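You operate a simulated robot arm through the tools that you are given. There is no shell and no other tool.

The job below is to be done with a simulated robot arm. You get a single attempt, and the scene is never put back.

Task
Hand the projector over from the grey laptop to the black one.
Fine: wake the black one by its pad, plug the amber video lead into it, select In 2 on the switcher; only then stop the grey one's cue and close its lid; the grey one stays switched on; other plugs stay.

It is judged by the outcome, as a careful person would: the job done as asked, and still so three seconds after it is handed in. It fails if anything else is knocked over, pushed out of place, dropped, spilled or broken. A push-on lid holds only when it is set on centred and level and pressed home; a screw cap is set on level and turned clockwise until tight.

Robot
A 7-joint arm with a fingered hand, fixed in place. Base frame: the origin is on the floor under the middle of its stand, x ahead of it, y to its left, z up; the work surface is at about z = 0.75. Lengths are in m, angles in rad, forces in N, time in s.
It reaches about 1.164 m from its shoulder. Its first joint turns from -2.897 to 2.897 rad. Payload 4.7 kg.
The tool frame sits at the grasp point between the pads (the TCP): z along the fingers, y along the line on which they close. The tips reach 0.036 m beyond it. The gripper opens to 0.12 m; its body begins 0.042 m behind the TCP. The gripper is a hand of 5 fingers: y runs from the thumb to the fingers, the wrist lies at [-0.018, -0.122, -0.21] in the tool frame, and closing takes about 1.5 s.
Orientation is told as [roll, pitch, yaw] about the base's x, y, z axes, in that order, counted from this pose: with the fingers straight down and the wrist toward the robot, the tool's x, y and z point along [0, 1, 0], [1, 0, 0] and [0, 0, -1] of the base frame.

Tools
- The arm moves only by the tool servo_tool. Its argument "deltas" is a list of rows, each an object (a shift or turn left out is 0, a gripper value left out holds the last) with "slide": the shift along the base's x, y, z in m, a list of three; "delta_rot": the turn, a rotation vector about the base's x, y, z in rad, a list of three; "gripper": the closure, from 0 (fully open) to 1 (shut). In form: [{"slide": [x, y, z], "delta_rot": [ax, ay, az], "gripper": gripper}, ...]. A call has 1 to 20 rows; each row shifts and turns the commanded pose from where the row before left it. A row lasts 0.2 s, in which the tool goes at most 0.05 m and 0.15 rad; a call with a longer step from one row to the next is refused whole, and so is a gripper value outside its range. Where a pose cannot be reached the arm comes as near as it can. A force on the tool above 60 N (or 10 N above the force at the start of the call, whichever is more), or a blocked arm, ends the call early, and 0.2 s more pass. The fingers move at their own pace (about 0.045 m/s each) and stop on an object; they squeeze with about 27 N. The grip force told is the motor's: it shows also when the fingers shut on nothing. Time passes only in rows, and 0.2 s behind the last, so rows that do not move let the fingers close. The reply holds the time, the measured pose of the TCP, the force on the tool along the base axes, the opening and the grip force, in the units named above and with some noise, with the torque about the TCP (base axes, N m) and any sound that the robot's microphone picked up, and new pictures: "pictures" is both (left out), scene, wrist or none.
- Cameras (640 x 400 px; columns grow to the right, rows downward): "scene" is fixed at [0.4011, 0.6504, 1.4871]; the picture's right is [-0.98, 0.21, 0.00], its down [0.19, 0.90, -0.38] and it looks along [-0.08, -0.37, -0.92] (base axes); focal length 235 px, centre (320, 200). "wrist" rides on the gripper at [0.073, -0.091, -0.143] in the tool frame; the picture's right is [-0.80, 0.28, -0.53], its down [-0.53, -0.73, 0.42] and it looks along [-0.27, 0.62, 0.74] (tool axes); focal length 234 px, centre (320, 200). There is no depth. A picture from a camera that has moved, and an enlarged one, comes with that camera's place and axes in the base frame and with its lens.
- grasp_type(shape): the hand has 5 fingers and takes this shape, open, in about a second: jaw (thumb against the fingers, like two jaws); tri (thumb and two fingers); tip (a fingertip pinch); poke (one finger out to press); point (the index stretched); flat (the hand flat); cup (the hand cupped); fist (a fist). The gripper value then closes the fingers along that shape, each until it touches; the sizes above hold for jaw. It gives what a move gives, with no picture.
- close_up(camera, box): a new picture of the part [left, top, right, bottom] of that camera's present view, enlarged. The clock stands still meanwhile.
- close_job(): hands the job in; it is judged then, once.

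Nothing tells you positions but the pictures and the camera data. Unless the task says otherwise, let go and move clear before handing in.

The tools are called after "Call:" as name(argument=value, ...) on one line, values as JSON. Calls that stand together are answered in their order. servo_tool: Moves the arm, as the interface text tells. Its arguments: {"type":"object","properties":{"deltas":{"type":"array","items":{"type":"object","properties":{"slide":{"type":"array","items":{"type":"number"}},"delta_rot":{"type":"array","items":{"type":"number"}},"gripper":{"type":"number"}}}},"pictures":{"type":"string","enum":["both","scene","wrist","none"]}},"required":["deltas"]} The other tools are called the same way: grasp_type (shape) gives the hand a shape; close_up (camera, box) takes an enlarged picture of a part of a camera's view; close_job () hands the job in.

At the start:

```text
time: 0.0
tool_pos: [0.2734, 0.54, 1.2191]
tool_rot: [0.0, 0.0, -0.001]
wrist_force: [-0.1, 0.2, -0.4]
moment: [-0.01, 0.02, 0.01]
finger_gap: 0.1196
grasp_force: 0.1
shape: jaw
```

scene: 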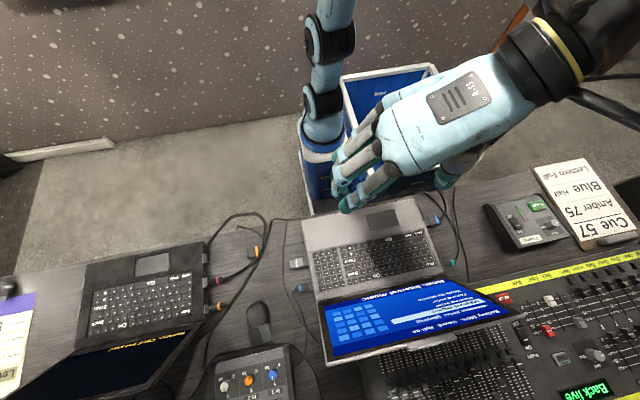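
wrist: 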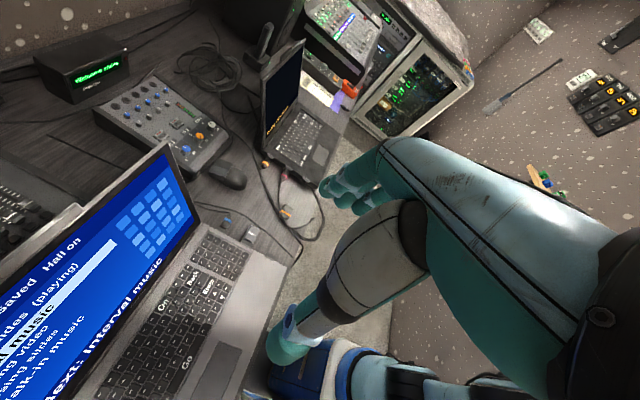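

I see a grey laptop in the middle and a black one at the picture's left (larger x), with leads between them. I'll look closer at each part before I move anything.

Call:
close_up(camera="scene", box=[60, 200, 300, 400])

Call:
close_up(camera="scene", box=[280, 180, 540, 360])

Call:
close_up(camera="scene", box=[180, 200, 320, 320])

Call:
close_up(camera="wrist", box=[40, 20, 340, 220])

Call:
close_up(camera="scene", box=[470, 150, 640, 280])

Call:
close_up(camera="scene", box=[180, 320, 340, 400])

```text
2.00 times, centred on (180, 300) of scene
camera zoom: at [0.4011, 0.6504, 1.4871], right [-0.98, 0.21, 0.0], down [0.19, 0.9, -0.38], along [-0.08, -0.37, -0.92], focal length 470 px, centre (600, 0)
```

zoom: 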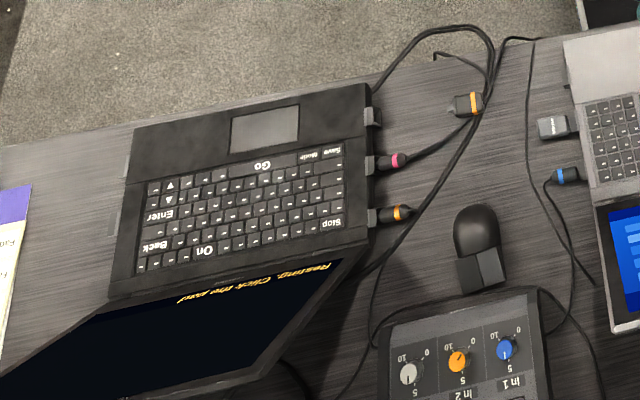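

```text
2.22 times, centred on (410, 270) of scene
camera zoom: at [0.4011, 0.6504, 1.4871], right [-0.98, 0.21, 0.0], down [0.19, 0.9, -0.38], along [-0.08, -0.37, -0.92], focal length 522 px, centre (120, 44)
```

zoom: 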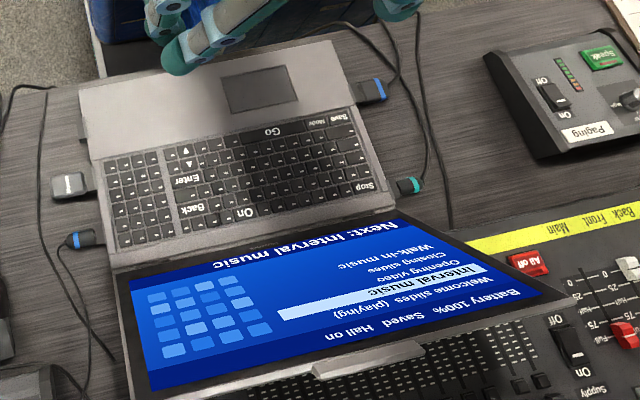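

```text
3.33 times, centred on (250, 260) of scene
camera zoom: at [0.4011, 0.6504, 1.4871], right [-0.98, 0.21, 0.0], down [0.19, 0.9, -0.38], along [-0.08, -0.37, -0.92], focal length 783 px, centre (553, 0)
```

zoom: 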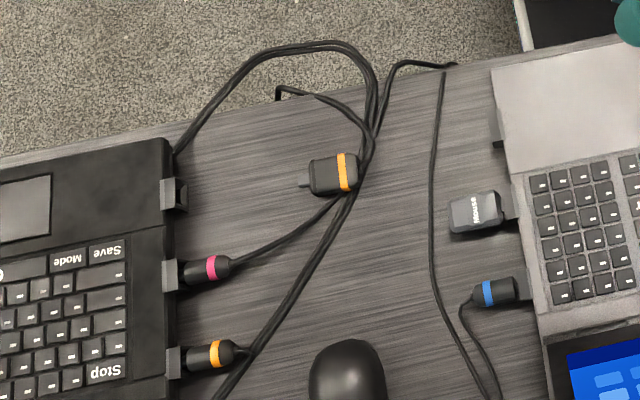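

```text
2.00 times, centred on (190, 120) of wrist
camera zoom: at [0.1829, 0.6127, 1.3621], right [0.28, -0.8, 0.53], down [-0.73, -0.53, -0.42], along [0.62, -0.27, -0.74], focal length 468 px, centre (580, 360)
```

zoom: 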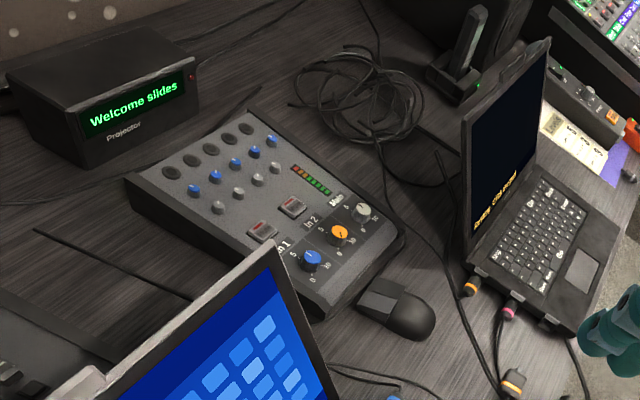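

```text
3.08 times, centred on (555, 215) of scene
camera zoom: at [0.4011, 0.6504, 1.4871], right [-0.98, 0.21, 0.0], down [0.19, 0.9, -0.38], along [-0.08, -0.37, -0.92], focal length 723 px, centre (-403, 154)
```

zoom: 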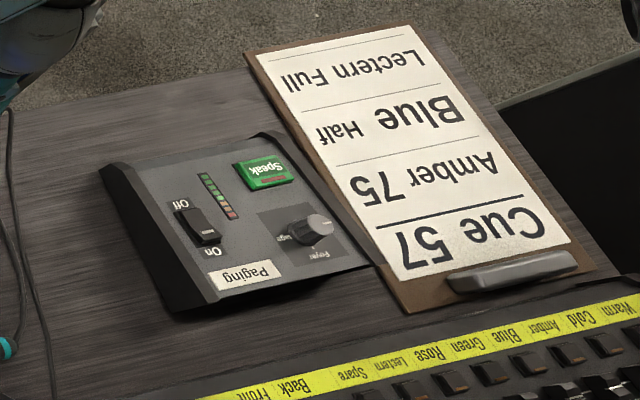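

```text
4.00 times, centred on (260, 360) of scene
camera zoom: at [0.4011, 0.6504, 1.4871], right [-0.98, 0.21, 0.0], down [0.19, 0.9, -0.38], along [-0.08, -0.37, -0.92], focal length 940 px, centre (560, -440)
```

zoom: 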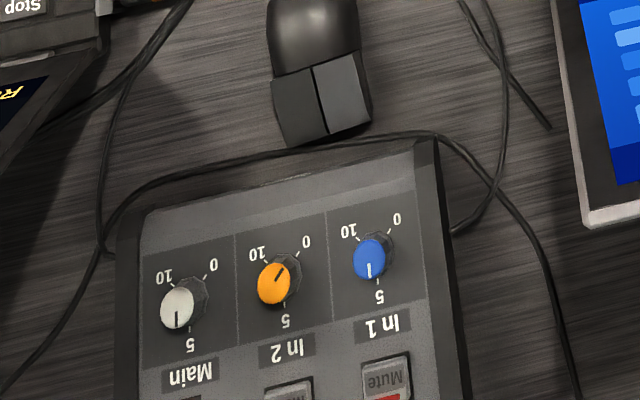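

The box in the middle with In 1 / In 2 knobs looks like an audio mixer with mute keys, so the video switcher may be elsewhere. I'll keep looking through both cameras.

Call:
close_up(camera="wrist", box=[0, 20, 130, 110])

Call:
close_up(camera="wrist", box=[180, 0, 340, 110])

Call:
close_up(camera="wrist", box=[300, 0, 480, 120])

Call:
close_up(camera="wrist", box=[90, 70, 250, 190])

Call:
close_up(camera="scene", box=[480, 250, 640, 400])

Call:
close_up(camera="scene", box=[0, 250, 120, 400])

Call:
close_up(camera="scene", box=[320, 300, 520, 400])

```text
4.44 times, centred on (65, 65) of wrist
camera zoom: at [0.1829, 0.6127, 1.3621], right [0.28, -0.8, 0.53], down [-0.73, -0.53, -0.42], along [0.62, -0.27, -0.74], focal length 1041 px, centre (1453, 800)
```

zoom: 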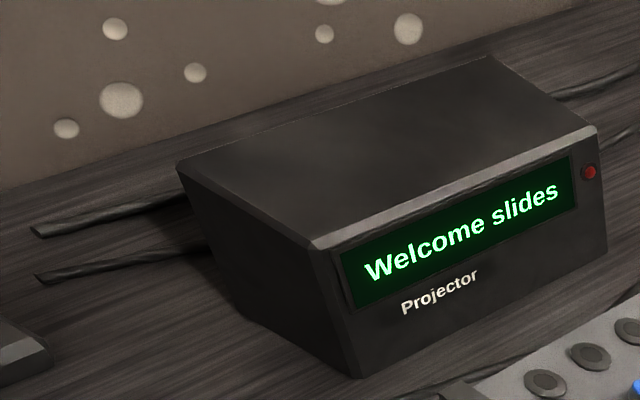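

```text
3.64 times, centred on (260, 55) of wrist
camera zoom: at [0.1829, 0.6127, 1.3621], right [0.28, -0.8, 0.53], down [-0.73, -0.53, -0.42], along [0.62, -0.27, -0.74], focal length 852 px, centre (538, 727)
```

zoom: 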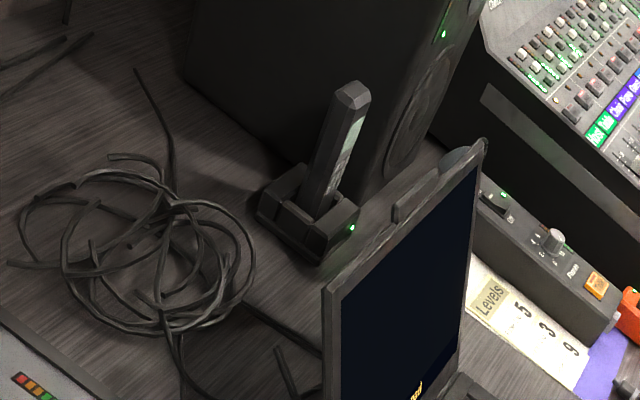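

```text
3.33 times, centred on (390, 60) of wrist
camera zoom: at [0.1829, 0.6127, 1.3621], right [0.28, -0.8, 0.53], down [-0.73, -0.53, -0.42], along [0.62, -0.27, -0.74], focal length 781 px, centre (87, 667)
```

zoom: 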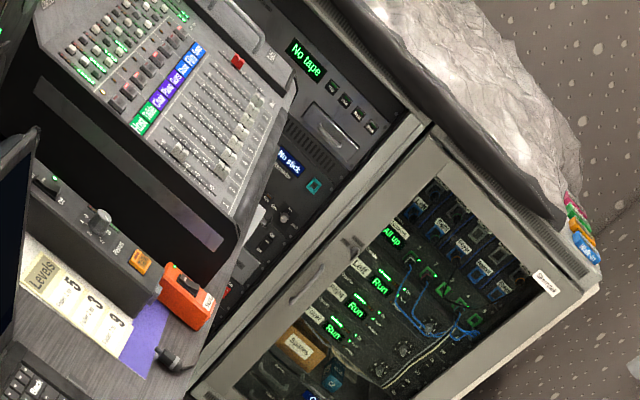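

```text
3.33 times, centred on (170, 130) of wrist
camera zoom: at [0.1829, 0.6127, 1.3621], right [0.28, -0.8, 0.53], down [-0.73, -0.53, -0.42], along [0.62, -0.27, -0.74], focal length 781 px, centre (820, 433)
```

zoom: 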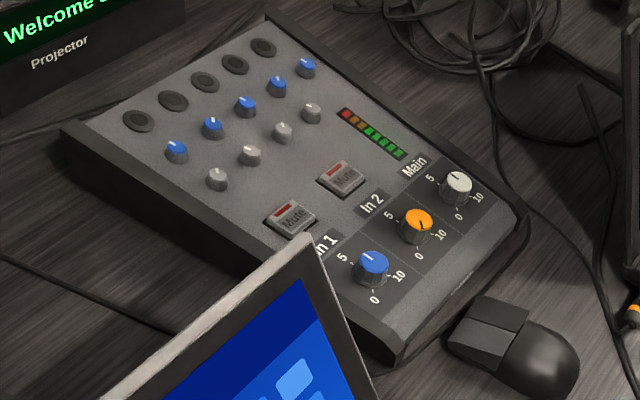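

```text
2.67 times, centred on (560, 325) of scene
camera zoom: at [0.4011, 0.6504, 1.4871], right [-0.98, 0.21, 0.0], down [0.19, 0.9, -0.38], along [-0.08, -0.37, -0.92], focal length 627 px, centre (-320, -133)
```

zoom: 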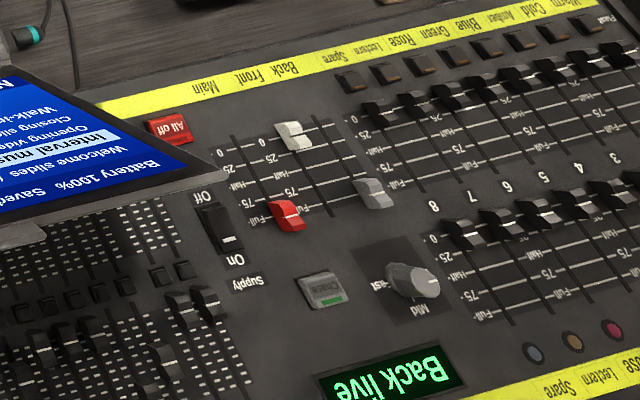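

```text
2.67 times, centred on (60, 325) of scene
camera zoom: at [0.4011, 0.6504, 1.4871], right [-0.98, 0.21, 0.0], down [0.19, 0.9, -0.38], along [-0.08, -0.37, -0.92], focal length 627 px, centre (1013, -133)
```

zoom: 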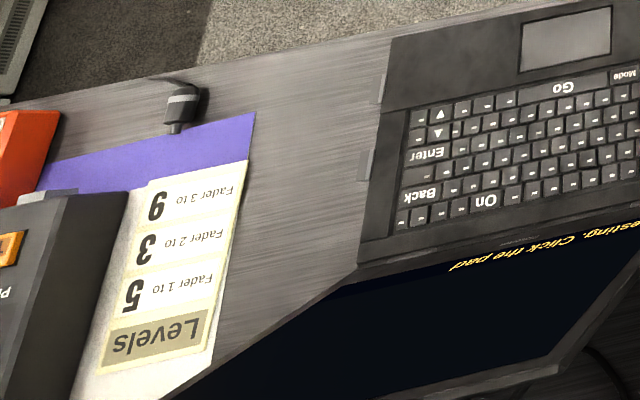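

```text
3.20 times, centred on (420, 350) of scene
camera zoom: at [0.4011, 0.6504, 1.4871], right [-0.98, 0.21, 0.0], down [0.19, 0.9, -0.38], along [-0.08, -0.37, -0.92], focal length 752 px, centre (0, -280)
```

zoom: 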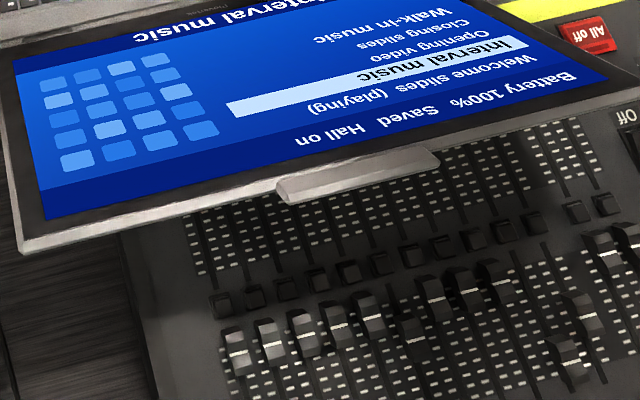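

I take the loose amber plug to lie near (0.58, 0.48), with its tongue toward an empty port on the black laptop's near side. I haven't found the switcher yet, so I'll zoom in on the remaining devices.

Call:
close_up(camera="wrist", box=[300, 40, 370, 110])

Call:
close_up(camera="wrist", box=[340, 0, 410, 45])

Call:
close_up(camera="wrist", box=[370, 40, 470, 130])

Call:
close_up(camera="scene", box=[590, 160, 640, 240])

Call:
close_up(camera="wrist", box=[460, 0, 640, 140])

Call:
close_up(camera="wrist", box=[0, 150, 300, 400])

```text
5.71 times, centred on (335, 75) of wrist
camera zoom: at [0.1829, 0.6127, 1.3621], right [0.28, -0.8, 0.53], down [-0.73, -0.53, -0.42], along [0.62, -0.27, -0.74], focal length 1338 px, centre (234, 914)
```

zoom: 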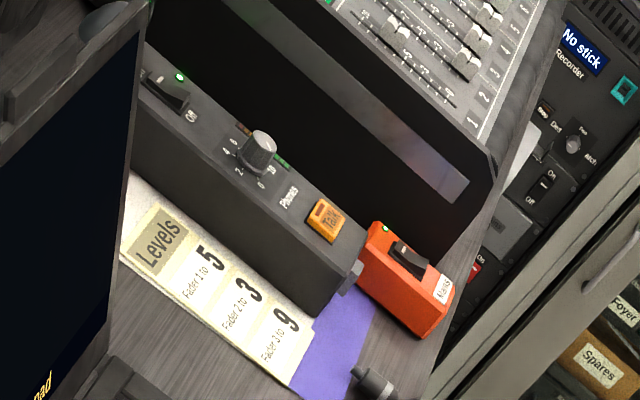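

```text
8.89 times, centred on (375, 22) of wrist
camera zoom: at [0.1829, 0.6127, 1.3621], right [0.28, -0.8, 0.53], down [-0.73, -0.53, -0.42], along [0.62, -0.27, -0.74], focal length 2082 px, centre (-169, 1778)
```

zoom: 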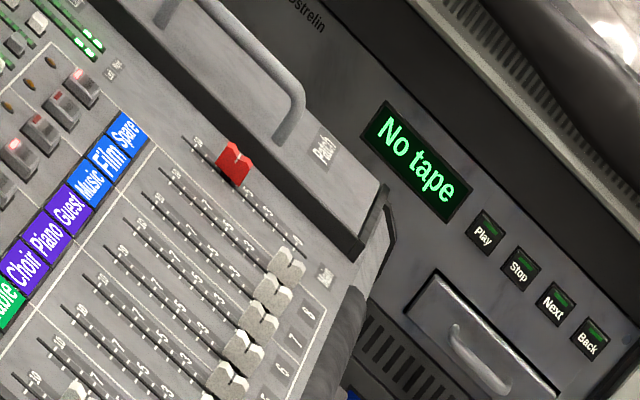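

```text
4.44 times, centred on (420, 85) of wrist
camera zoom: at [0.1829, 0.6127, 1.3621], right [0.28, -0.8, 0.53], down [-0.73, -0.53, -0.42], along [0.62, -0.27, -0.74], focal length 1041 px, centre (-124, 711)
```

zoom: 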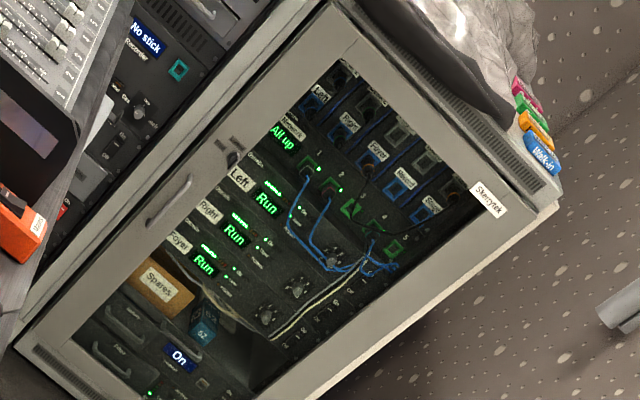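

```text
5.00 times, centred on (615, 200) of scene
camera zoom: at [0.4011, 0.6504, 1.4871], right [-0.98, 0.21, 0.0], down [0.19, 0.9, -0.38], along [-0.08, -0.37, -0.92], focal length 1175 px, centre (-1155, 200)
```

zoom: 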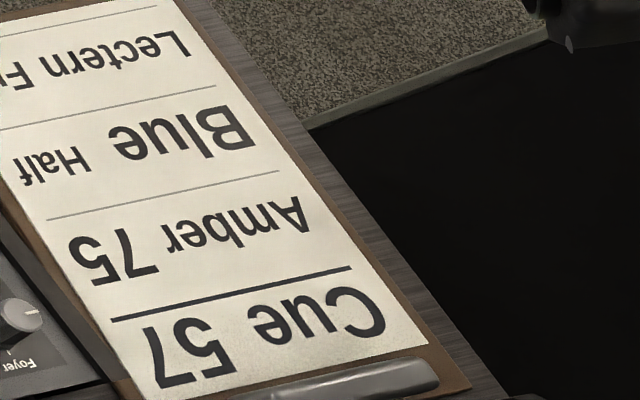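

```text
2.86 times, centred on (550, 70) of wrist
camera zoom: at [0.1829, 0.6127, 1.3621], right [0.28, -0.8, 0.53], down [-0.73, -0.53, -0.42], along [0.62, -0.27, -0.74], focal length 669 px, centre (-337, 571)
```

zoom: 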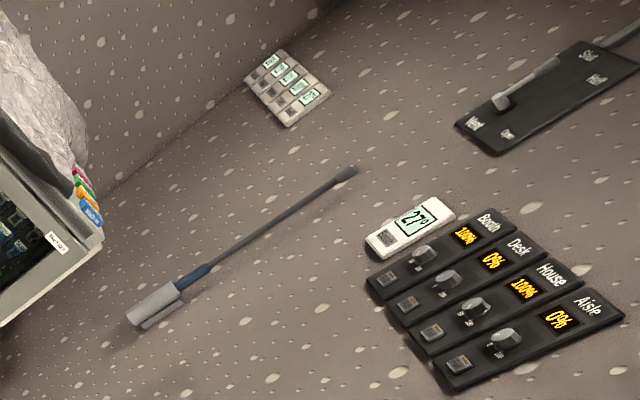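

```text
1.60 times, centred on (150, 275) of wrist
camera zoom: at [0.1829, 0.6127, 1.3621], right [0.28, -0.8, 0.53], down [-0.73, -0.53, -0.42], along [0.62, -0.27, -0.74], focal length 375 px, centre (592, 80)
```

zoom: 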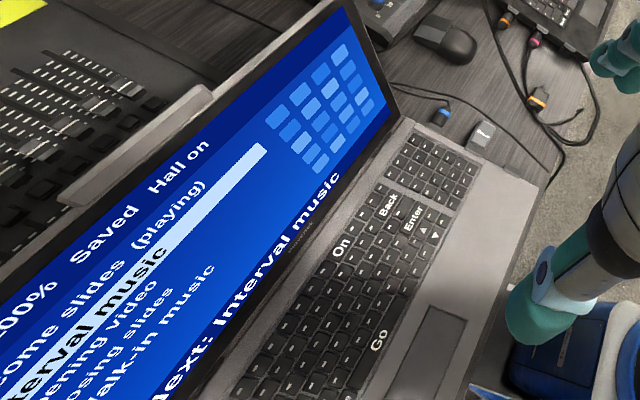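

The switcher is still not in view; it may be behind the grey laptop or past the left edge of the wrist picture. I'll raise the hand a little and yaw it to look there.

Call:
servo_tool(deltas=[{"slide": [0, 0, 0.02], "delta_rot": [0, 0, 0.15]}, {"slide": [0, 0, 0.02], "delta_rot": [0, 0, 0.15]}, {"slide": [0, 0, 0], "delta_rot": [0, 0, 0.15]}, {"delta_rot": [0, 0, 0.15]}, {"delta_rot": [0, 0, 0.15]}, {"delta_rot": [0, 0, 0.15]}], pictures="both")

```text
time: 1.4
tool_pos: [0.2733, 0.54, 1.2586]
tool_rot: [-0.001, 0.002, 0.901]
wrist_force: [0.0, 1.4, -1.2]
moment: [-0.04, -0.04, 0.04]
finger_gap: 0.1196
grasp_force: 0.1
shape: jaw
camera wrist: at [0.1606, 0.5137, 1.4019], right [0.8, -0.28, 0.53], down [-0.04, -0.9, -0.42], along [0.59, 0.32, -0.74], focal length 234 px, centre (320, 200)
```

scene: 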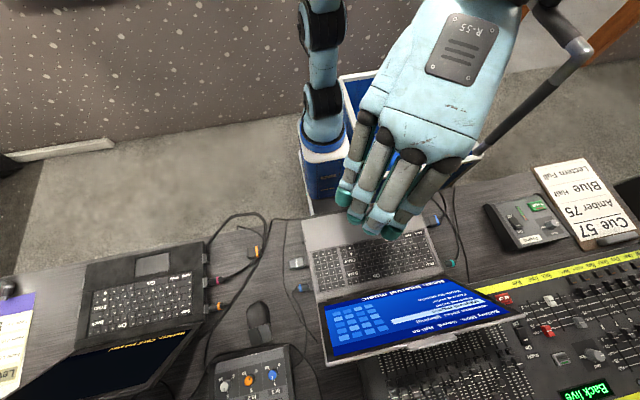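
wrist: 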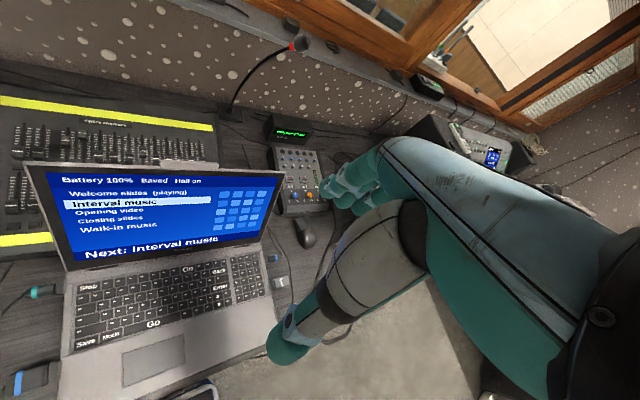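

This view shows the grey laptop's keys, the lighting console and the window sill behind. I'll zoom in to search it for the switcher and to read the key labels.

Call:
close_up(camera="wrist", box=[200, 80, 360, 220])

Call:
close_up(camera="wrist", box=[360, 40, 560, 170])

Call:
close_up(camera="wrist", box=[40, 150, 300, 400])

Call:
close_up(camera="wrist", box=[0, 80, 240, 200])

Call:
close_up(camera="wrist", box=[0, 250, 120, 400])

```text
2.86 times, centred on (280, 150) of wrist
camera zoom: at [0.1606, 0.5137, 1.4019], right [0.8, -0.28, 0.53], down [-0.04, -0.9, -0.42], along [0.59, 0.32, -0.74], focal length 669 px, centre (434, 343)
```

zoom: 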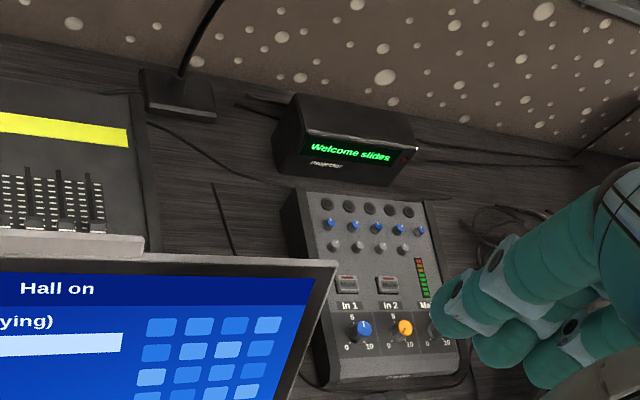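

```text
3.08 times, centred on (460, 105) of wrist
camera zoom: at [0.1606, 0.5137, 1.4019], right [0.8, -0.28, 0.53], down [-0.04, -0.9, -0.42], along [0.59, 0.32, -0.74], focal length 720 px, centre (-111, 492)
```

zoom: 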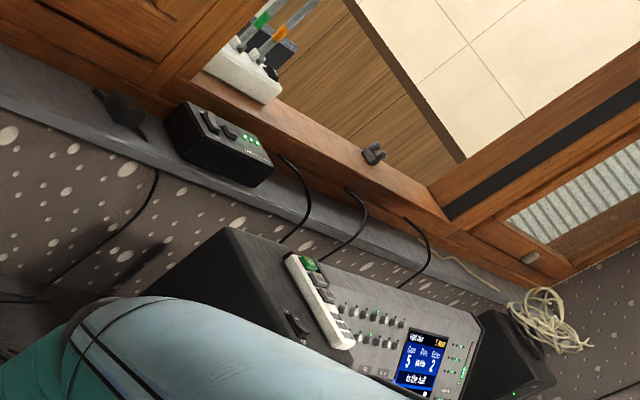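

```text
1.60 times, centred on (170, 275) of wrist
camera zoom: at [0.1606, 0.5137, 1.4019], right [0.8, -0.28, 0.53], down [-0.04, -0.9, -0.42], along [0.59, 0.32, -0.74], focal length 375 px, centre (560, 80)
```

zoom: 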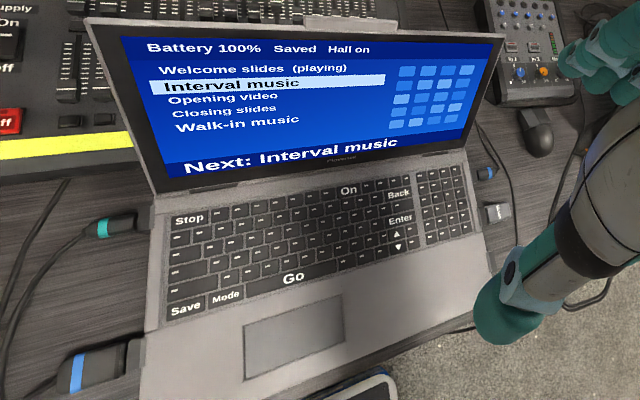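

```text
2.67 times, centred on (120, 140) of wrist
camera zoom: at [0.1606, 0.5137, 1.4019], right [0.8, -0.28, 0.53], down [-0.04, -0.9, -0.42], along [0.59, 0.32, -0.74], focal length 624 px, centre (853, 360)
```

zoom: 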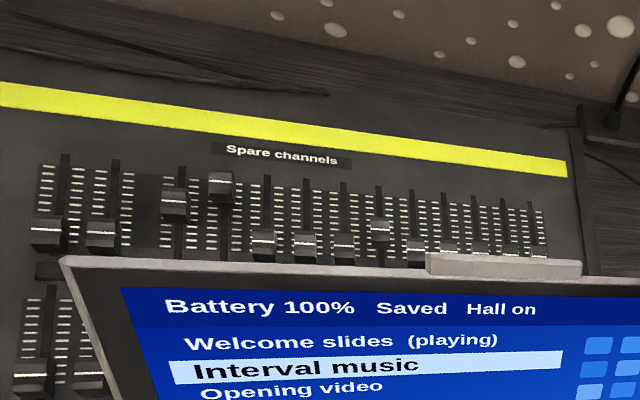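

```text
2.67 times, centred on (60, 325) of wrist
camera zoom: at [0.1606, 0.5137, 1.4019], right [0.8, -0.28, 0.53], down [-0.04, -0.9, -0.42], along [0.59, 0.32, -0.74], focal length 624 px, centre (1013, -133)
```

zoom: 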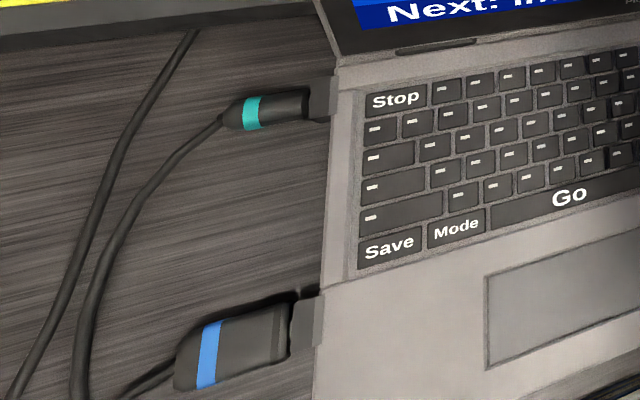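

The box on the sill is out of reach and looks like a charger. I'll read the mixer's name and the sill box, then yaw further to see the left end of the desk.

Call:
close_up(camera="wrist", box=[260, 140, 330, 220])

Call:
close_up(camera="wrist", box=[400, 60, 460, 110])

Call:
servo_tool(deltas=[{"delta_rot": [0, 0, 0.15]}, {"delta_rot": [0, 0, 0.15]}, {"delta_rot": [0, 0, 0.15]}, {"delta_rot": [0, 0, 0.15]}, {"delta_rot": [0, 0, 0.15]}, {"delta_rot": [0, 0, 0.15]}], pictures="both")

```text
5.00 times, centred on (295, 180) of wrist
camera zoom: at [0.1606, 0.5137, 1.4019], right [0.8, -0.28, 0.53], down [-0.04, -0.9, -0.42], along [0.59, 0.32, -0.74], focal length 1171 px, centre (445, 300)
```

zoom: 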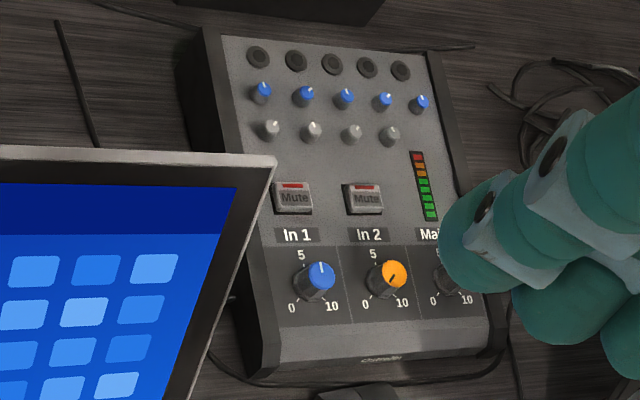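

```text
8.00 times, centred on (430, 85) of wrist
camera zoom: at [0.1606, 0.5137, 1.4019], right [0.8, -0.28, 0.53], down [-0.04, -0.9, -0.42], along [0.59, 0.32, -0.74], focal length 1873 px, centre (-560, 1120)
```

zoom: 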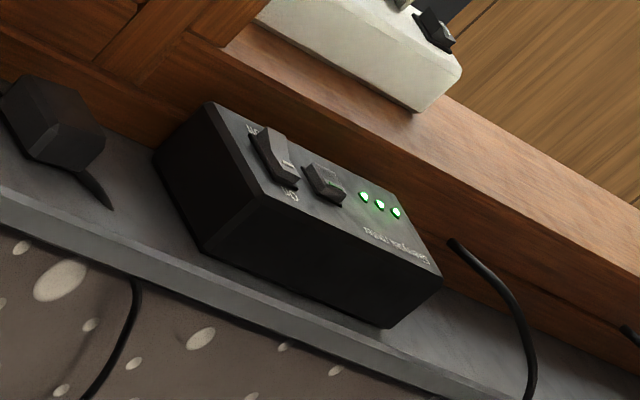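

```text
time: 2.8
tool_pos: [0.2728, 0.5409, 1.26]
tool_rot: [0.001, 0.0, 1.799]
wrist_force: [-0.3, 0.0, 0.7]
moment: [0.01, -0.04, -0.01]
finger_gap: 0.1195
grasp_force: 0.0
shape: jaw
camera wrist: at [0.2247, 0.4343, 1.4024], right [0.72, 0.45, 0.53], down [0.68, -0.59, -0.42], along [0.12, 0.67, -0.74], focal length 234 px, centre (320, 200)
```

scene: 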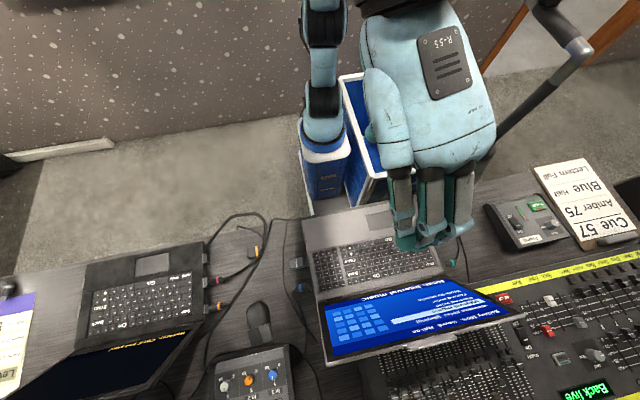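
wrist: 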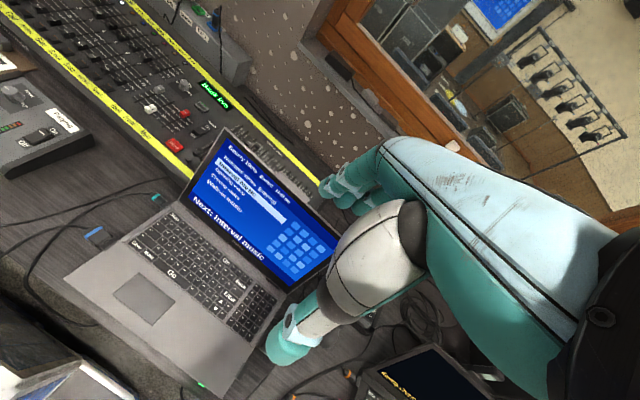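

There is a long grey box behind the lighting console at the top of this view, so I'll zoom in on that and the surroundings.

Call:
close_up(camera="wrist", box=[140, 0, 260, 90])

Call:
close_up(camera="wrist", box=[300, 20, 420, 140])

Call:
close_up(camera="wrist", box=[420, 0, 640, 150])

Call:
close_up(camera="wrist", box=[0, 0, 220, 170])

Call:
close_up(camera="wrist", box=[0, 200, 300, 400])

```text
4.44 times, centred on (200, 45) of wrist
camera zoom: at [0.2247, 0.4343, 1.4024], right [0.72, 0.45, 0.53], down [0.68, -0.59, -0.42], along [0.12, 0.67, -0.74], focal length 1041 px, centre (853, 889)
```

zoom: 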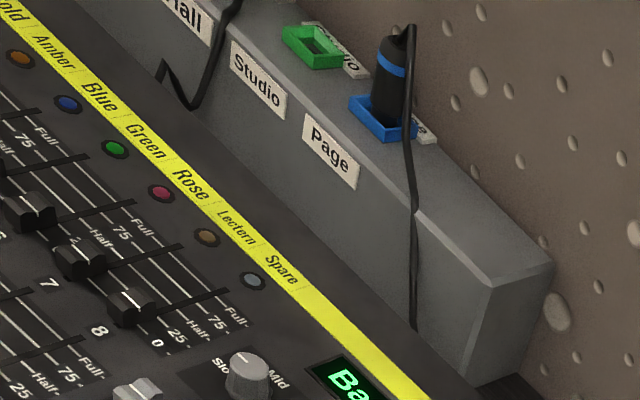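

```text
3.33 times, centred on (360, 80) of wrist
camera zoom: at [0.2247, 0.4343, 1.4024], right [0.72, 0.45, 0.53], down [0.68, -0.59, -0.42], along [0.12, 0.67, -0.74], focal length 781 px, centre (187, 600)
```

zoom: 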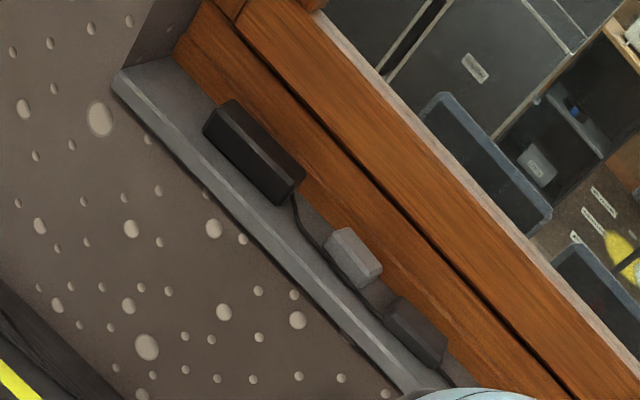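

```text
2.67 times, centred on (530, 75) of wrist
camera zoom: at [0.2247, 0.4343, 1.4024], right [0.72, 0.45, 0.53], down [0.68, -0.59, -0.42], along [0.12, 0.67, -0.74], focal length 624 px, centre (-240, 533)
```

zoom: 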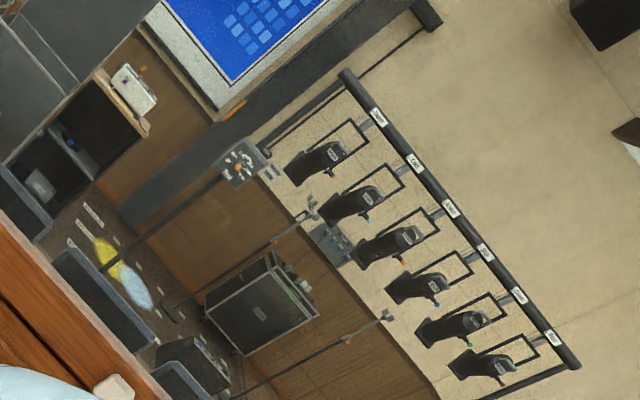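

```text
2.35 times, centred on (110, 85) of wrist
camera zoom: at [0.2247, 0.4343, 1.4024], right [0.72, 0.45, 0.53], down [0.68, -0.59, -0.42], along [0.12, 0.67, -0.74], focal length 551 px, centre (814, 471)
```

zoom: 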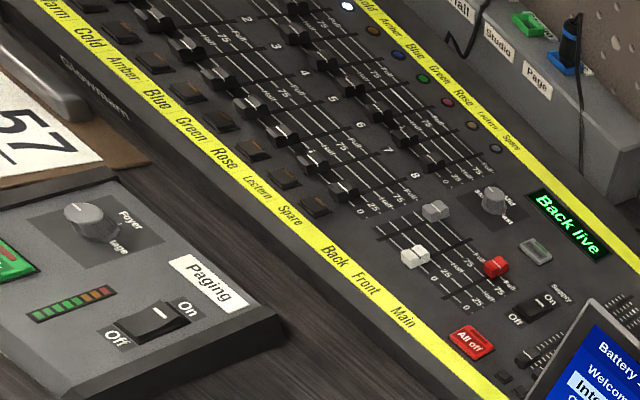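

```text
2.00 times, centred on (150, 300) of wrist
camera zoom: at [0.2247, 0.4343, 1.4024], right [0.72, 0.45, 0.53], down [0.68, -0.59, -0.42], along [0.12, 0.67, -0.74], focal length 468 px, centre (660, 0)
```

zoom: 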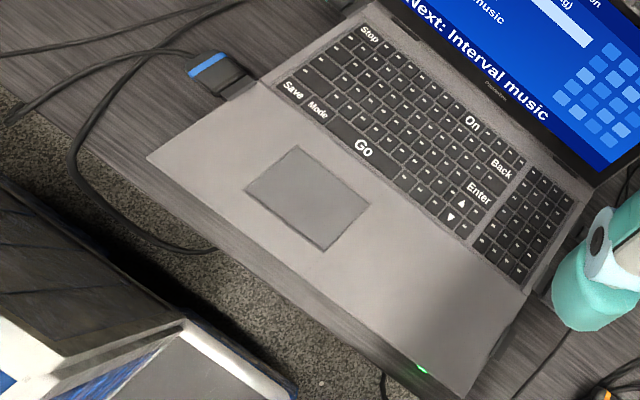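

That box holds plug sockets marked Hall, Studio and Page, so it isn't the switcher. I'll check the box near the robot's stand and the hidden area behind the black laptop.

Call:
close_up(camera="scene", box=[290, 50, 450, 220])

Call:
close_up(camera="wrist", box=[0, 280, 120, 400])

Call:
close_up(camera="wrist", box=[300, 280, 500, 400])

```text
2.35 times, centred on (370, 135) of scene
camera zoom: at [0.4011, 0.6504, 1.4871], right [-0.98, 0.21, 0.0], down [0.19, 0.9, -0.38], along [-0.08, -0.37, -0.92], focal length 553 px, centre (202, 353)
```

zoom: 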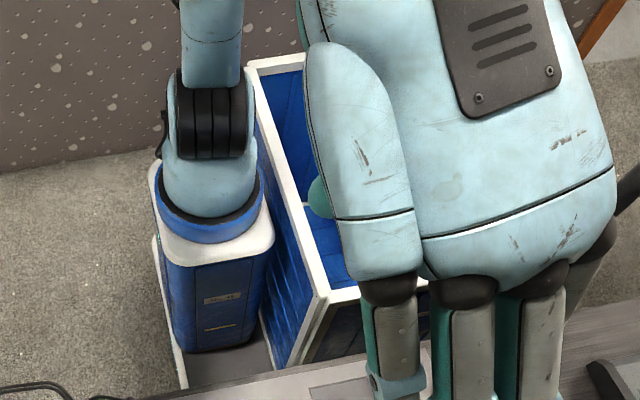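

```text
3.33 times, centred on (60, 340) of wrist
camera zoom: at [0.2247, 0.4343, 1.4024], right [0.72, 0.45, 0.53], down [0.68, -0.59, -0.42], along [0.12, 0.67, -0.74], focal length 781 px, centre (1187, -267)
```

zoom: 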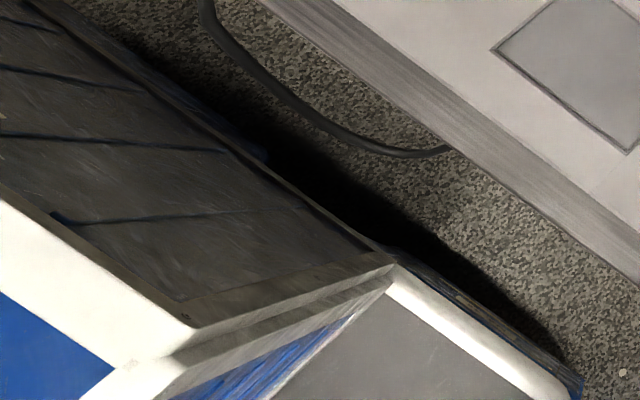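

```text
3.20 times, centred on (400, 340) of wrist
camera zoom: at [0.2247, 0.4343, 1.4024], right [0.72, 0.45, 0.53], down [0.68, -0.59, -0.42], along [0.12, 0.67, -0.74], focal length 749 px, centre (64, -248)
```

zoom: 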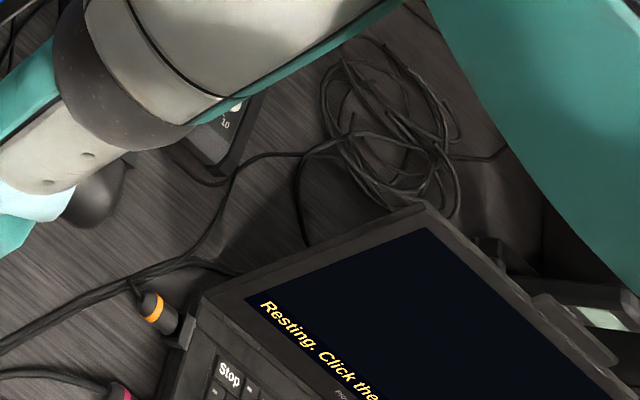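

The video leads run over the desk's front edge, so the switcher may sit below the desk top. I'll draw the hand back toward the robot's side, clear of the desk, and look at the front of the desk and under it.

Call:
servo_tool(deltas=[{"slide": [0.02, -0.045, 0]}, {"slide": [0.02, -0.045, 0]}, {"slide": [0.02, -0.045, 0]}, {"slide": [0.02, -0.045, 0]}, {"slide": [0.02, -0.045, 0]}, {"slide": [0.02, -0.045, 0]}, {"slide": [0.02, -0.045, 0]}, {"slide": [0.02, -0.045, 0]}, {"slide": [0.02, -0.045, 0]}], pictures="both")

```text
time: 4.8
tool_pos: [0.45, 0.1363, 1.2587]
tool_rot: [0.0, 0.0, 1.799]
wrist_force: [-0.5, -1.2, -0.2]
moment: [0.02, -0.02, 0.02]
finger_gap: 0.1199
grasp_force: 0.0
shape: jaw
camera wrist: at [0.4017, 0.0311, 1.402], right [0.72, 0.45, 0.53], down [0.68, -0.59, -0.42], along [0.12, 0.67, -0.74], focal length 234 px, centre (320, 200)
```

scene: 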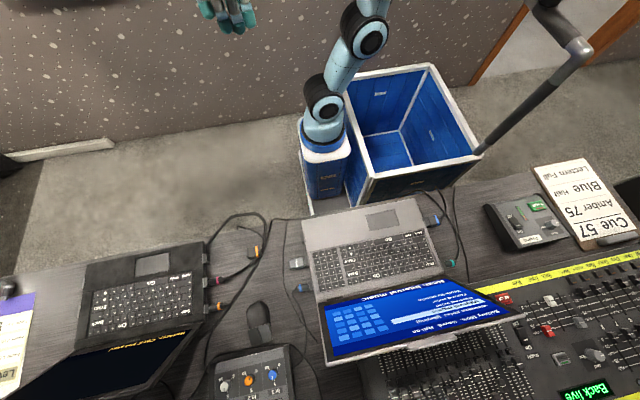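
wrist: 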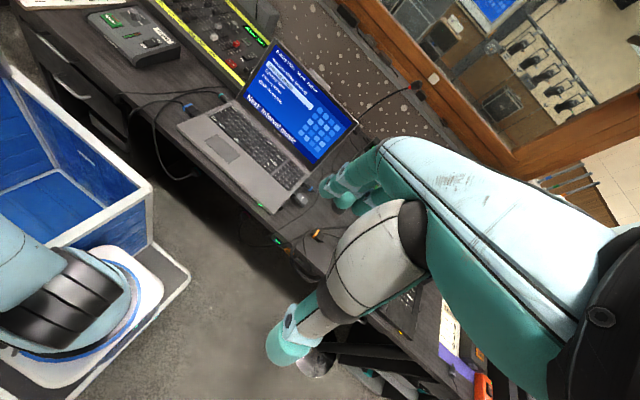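

Now I can see the front of the desk, with something lit in green under the edge near pixel (275, 240). I'll zoom there.

Call:
close_up(camera="wrist", box=[220, 180, 360, 290])

Call:
close_up(camera="wrist", box=[100, 60, 240, 210])

Call:
close_up(camera="wrist", box=[300, 280, 500, 400])

Call:
close_up(camera="scene", box=[200, 190, 330, 290])

```text
3.64 times, centred on (290, 235) of wrist
camera zoom: at [0.4017, 0.0311, 1.402], right [0.72, 0.45, 0.53], down [0.68, -0.59, -0.42], along [0.12, 0.67, -0.74], focal length 852 px, centre (429, 73)
```

zoom: 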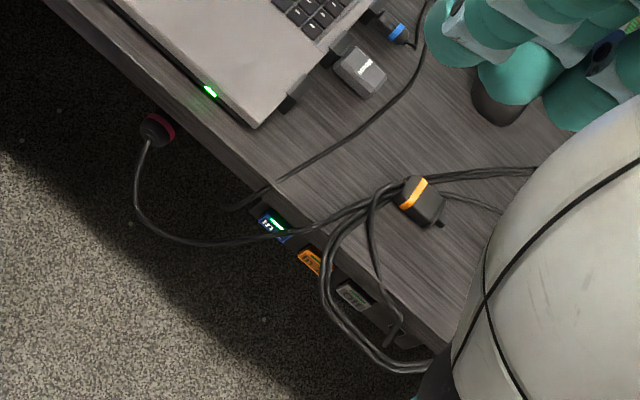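

```text
2.67 times, centred on (170, 135) of wrist
camera zoom: at [0.4017, 0.0311, 1.402], right [0.72, 0.45, 0.53], down [0.68, -0.59, -0.42], along [0.12, 0.67, -0.74], focal length 624 px, centre (720, 373)
```

zoom: 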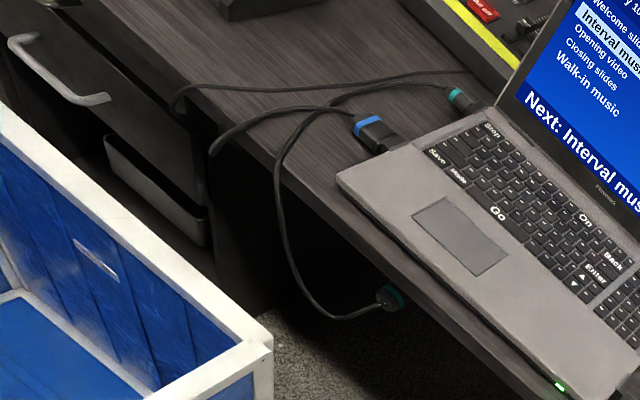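

```text
3.20 times, centred on (400, 340) of wrist
camera zoom: at [0.4017, 0.0311, 1.402], right [0.72, 0.45, 0.53], down [0.68, -0.59, -0.42], along [0.12, 0.67, -0.74], focal length 749 px, centre (64, -248)
```

zoom: 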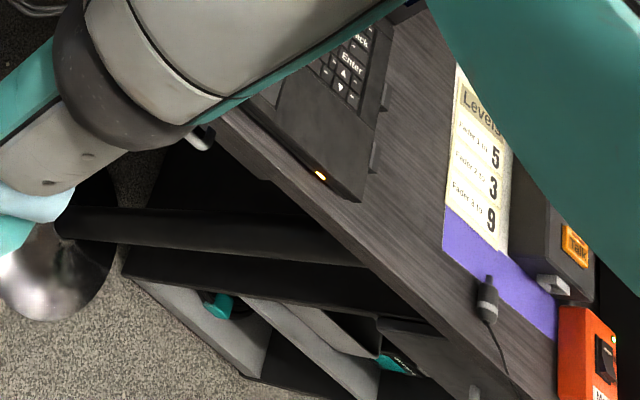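

```text
4.00 times, centred on (265, 240) of scene
camera zoom: at [0.4011, 0.6504, 1.4871], right [-0.98, 0.21, 0.0], down [0.19, 0.9, -0.38], along [-0.08, -0.37, -0.92], focal length 940 px, centre (540, 40)
```

zoom: 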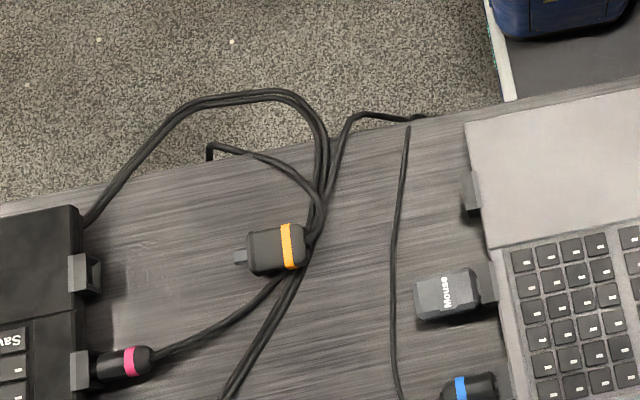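

I've found the switcher: it is mounted under the desk's front edge, with a blue In 1 (lit), an amber In 2 and a third button facing the robot, near x 0.49–0.58, y 0.40, z 0.70. I'll shape the hand to poke and move lower for a better look.

Call:
grasp_type(shape="poke")

Call:
servo_tool(deltas=[{"slide": [0.02, 0, -0.045]}, {"slide": [0.02, 0, -0.045]}, {"slide": [0.02, 0, -0.045]}, {"slide": [0.02, 0, -0.045]}, {"slide": [0, 0, -0.045]}, {"slide": [0, 0, -0.045]}], pictures="both")

```text
time: 5.7
tool_pos: [0.4498, 0.1371, 1.26]
tool_rot: [0.001, -0.001, 1.799]
wrist_force: [0.3, 0.5, -0.8]
moment: [-0.03, 0.01, 0.03]
finger_gap: 0.0001
grasp_force: 0.2
shape: poke
```

```text
time: 7.1
tool_pos: [0.5316, 0.1345, 0.9892]
tool_rot: [-0.003, 0.0, 1.797]
wrist_force: [-0.9, 0.1, -0.2]
moment: [0.02, -0.03, -0.01]
finger_gap: 0.0001
grasp_force: 0.0
shape: poke
camera wrist: at [0.4821, 0.0287, 1.1323], right [0.72, 0.45, 0.53], down [0.68, -0.59, -0.42], along [0.12, 0.66, -0.74], focal length 234 px, centre (320, 200)
```

scene: 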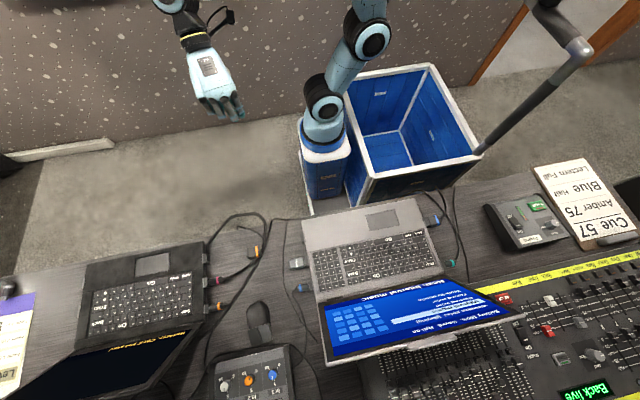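
wrist: 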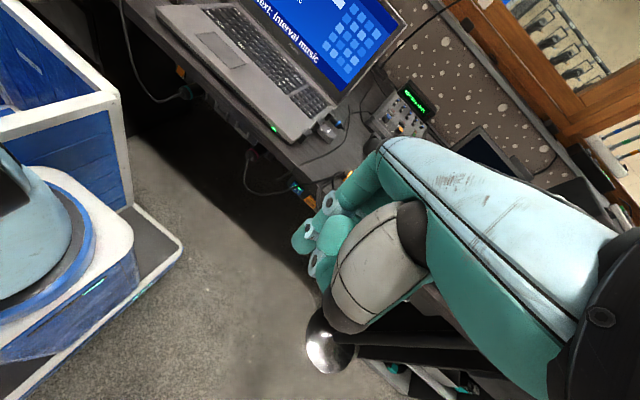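

The hand is now low in front of the desk, and I can see the switcher just left of the fingers. I'll zoom in on it and on the finger's shape.

Call:
close_up(camera="wrist", box=[220, 120, 360, 230])

Call:
close_up(camera="scene", box=[150, 30, 290, 150])

Call:
close_up(camera="wrist", box=[260, 160, 400, 300])

```text
3.64 times, centred on (290, 175) of wrist
camera zoom: at [0.4821, 0.0287, 1.1323], right [0.72, 0.45, 0.53], down [0.68, -0.59, -0.42], along [0.12, 0.66, -0.74], focal length 852 px, centre (429, 291)
```

zoom: 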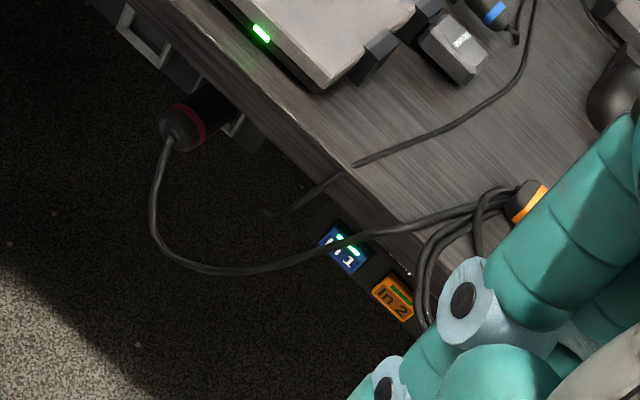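

```text
3.33 times, centred on (220, 90) of scene
camera zoom: at [0.4011, 0.6504, 1.4871], right [-0.98, 0.21, 0.0], down [0.19, 0.9, -0.38], along [-0.08, -0.37, -0.92], focal length 783 px, centre (653, 567)
```

zoom: 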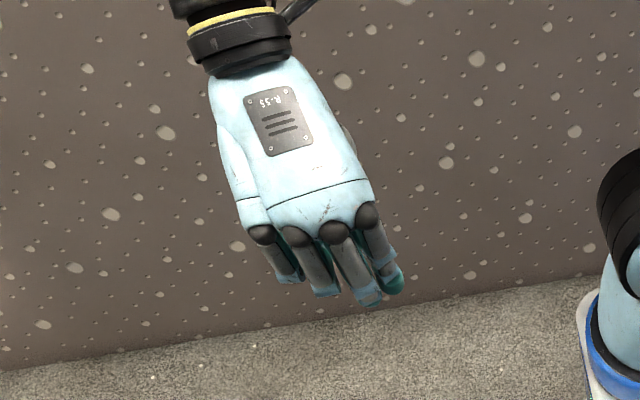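

```text
2.86 times, centred on (330, 230) of wrist
camera zoom: at [0.4821, 0.0287, 1.1323], right [0.72, 0.45, 0.53], down [0.68, -0.59, -0.42], along [0.12, 0.66, -0.74], focal length 669 px, centre (291, 114)
```

zoom: 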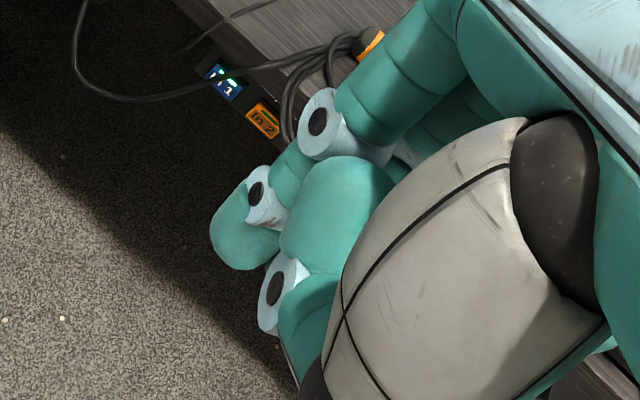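

The switcher's In 2 button is near (0.54, 0.42, 0.66). I'll do the steps in order, so first I'll bring the poking finger over the black laptop's touchpad, near (0.87, 0.46).

Call:
servo_tool(deltas=[{"slide": [0.032, 0.03, 0], "delta_rot": [0, 0, -0.13]}, {"slide": [0.032, 0.03, 0], "delta_rot": [0, 0, -0.13]}, {"slide": [0.032, 0.03, 0], "delta_rot": [0, 0, -0.13]}, {"slide": [0.032, 0.03, 0], "delta_rot": [0, 0, -0.13]}, {"slide": [0.032, 0.03, 0], "delta_rot": [0, 0, -0.13]}, {"slide": [0.032, 0.03, 0], "delta_rot": [0, 0, -0.13]}, {"slide": [0.032, 0.03, 0], "delta_rot": [0, 0, -0.13]}, {"slide": [0.032, 0.03, 0], "delta_rot": [0, 0, -0.13]}, {"slide": [0.032, 0.03, -0.02], "delta_rot": [0, 0, -0.13]}, {"slide": [0.032, 0.03, -0.02], "delta_rot": [0, 0, -0.13]}], pictures="both")

```text
time: 9.3
tool_pos: [0.8534, 0.4358, 0.953]
tool_rot: [0.001, -0.002, 0.498]
wrist_force: [0.2, -0.1, 1.0]
moment: [0.04, 0.03, 0.02]
finger_gap: 0.0
grasp_force: 0.0
shape: poke
camera wrist: at [0.7393, 0.455, 1.0951], right [0.63, -0.57, 0.53], down [-0.39, -0.82, -0.43], along [0.67, 0.06, -0.74], focal length 234 px, centre (320, 200)
```

scene: 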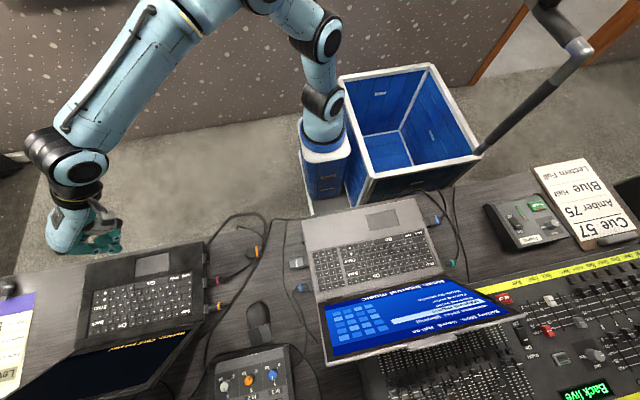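
wrist: 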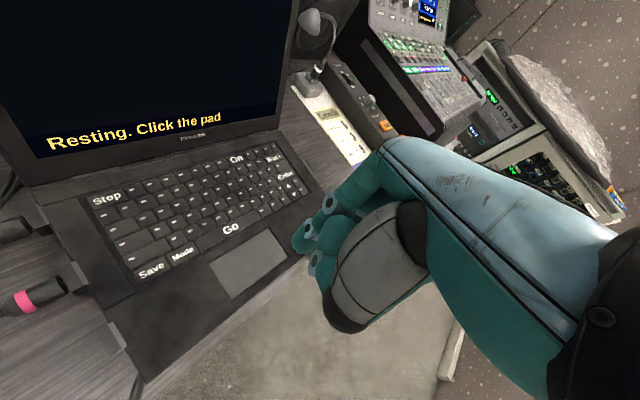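

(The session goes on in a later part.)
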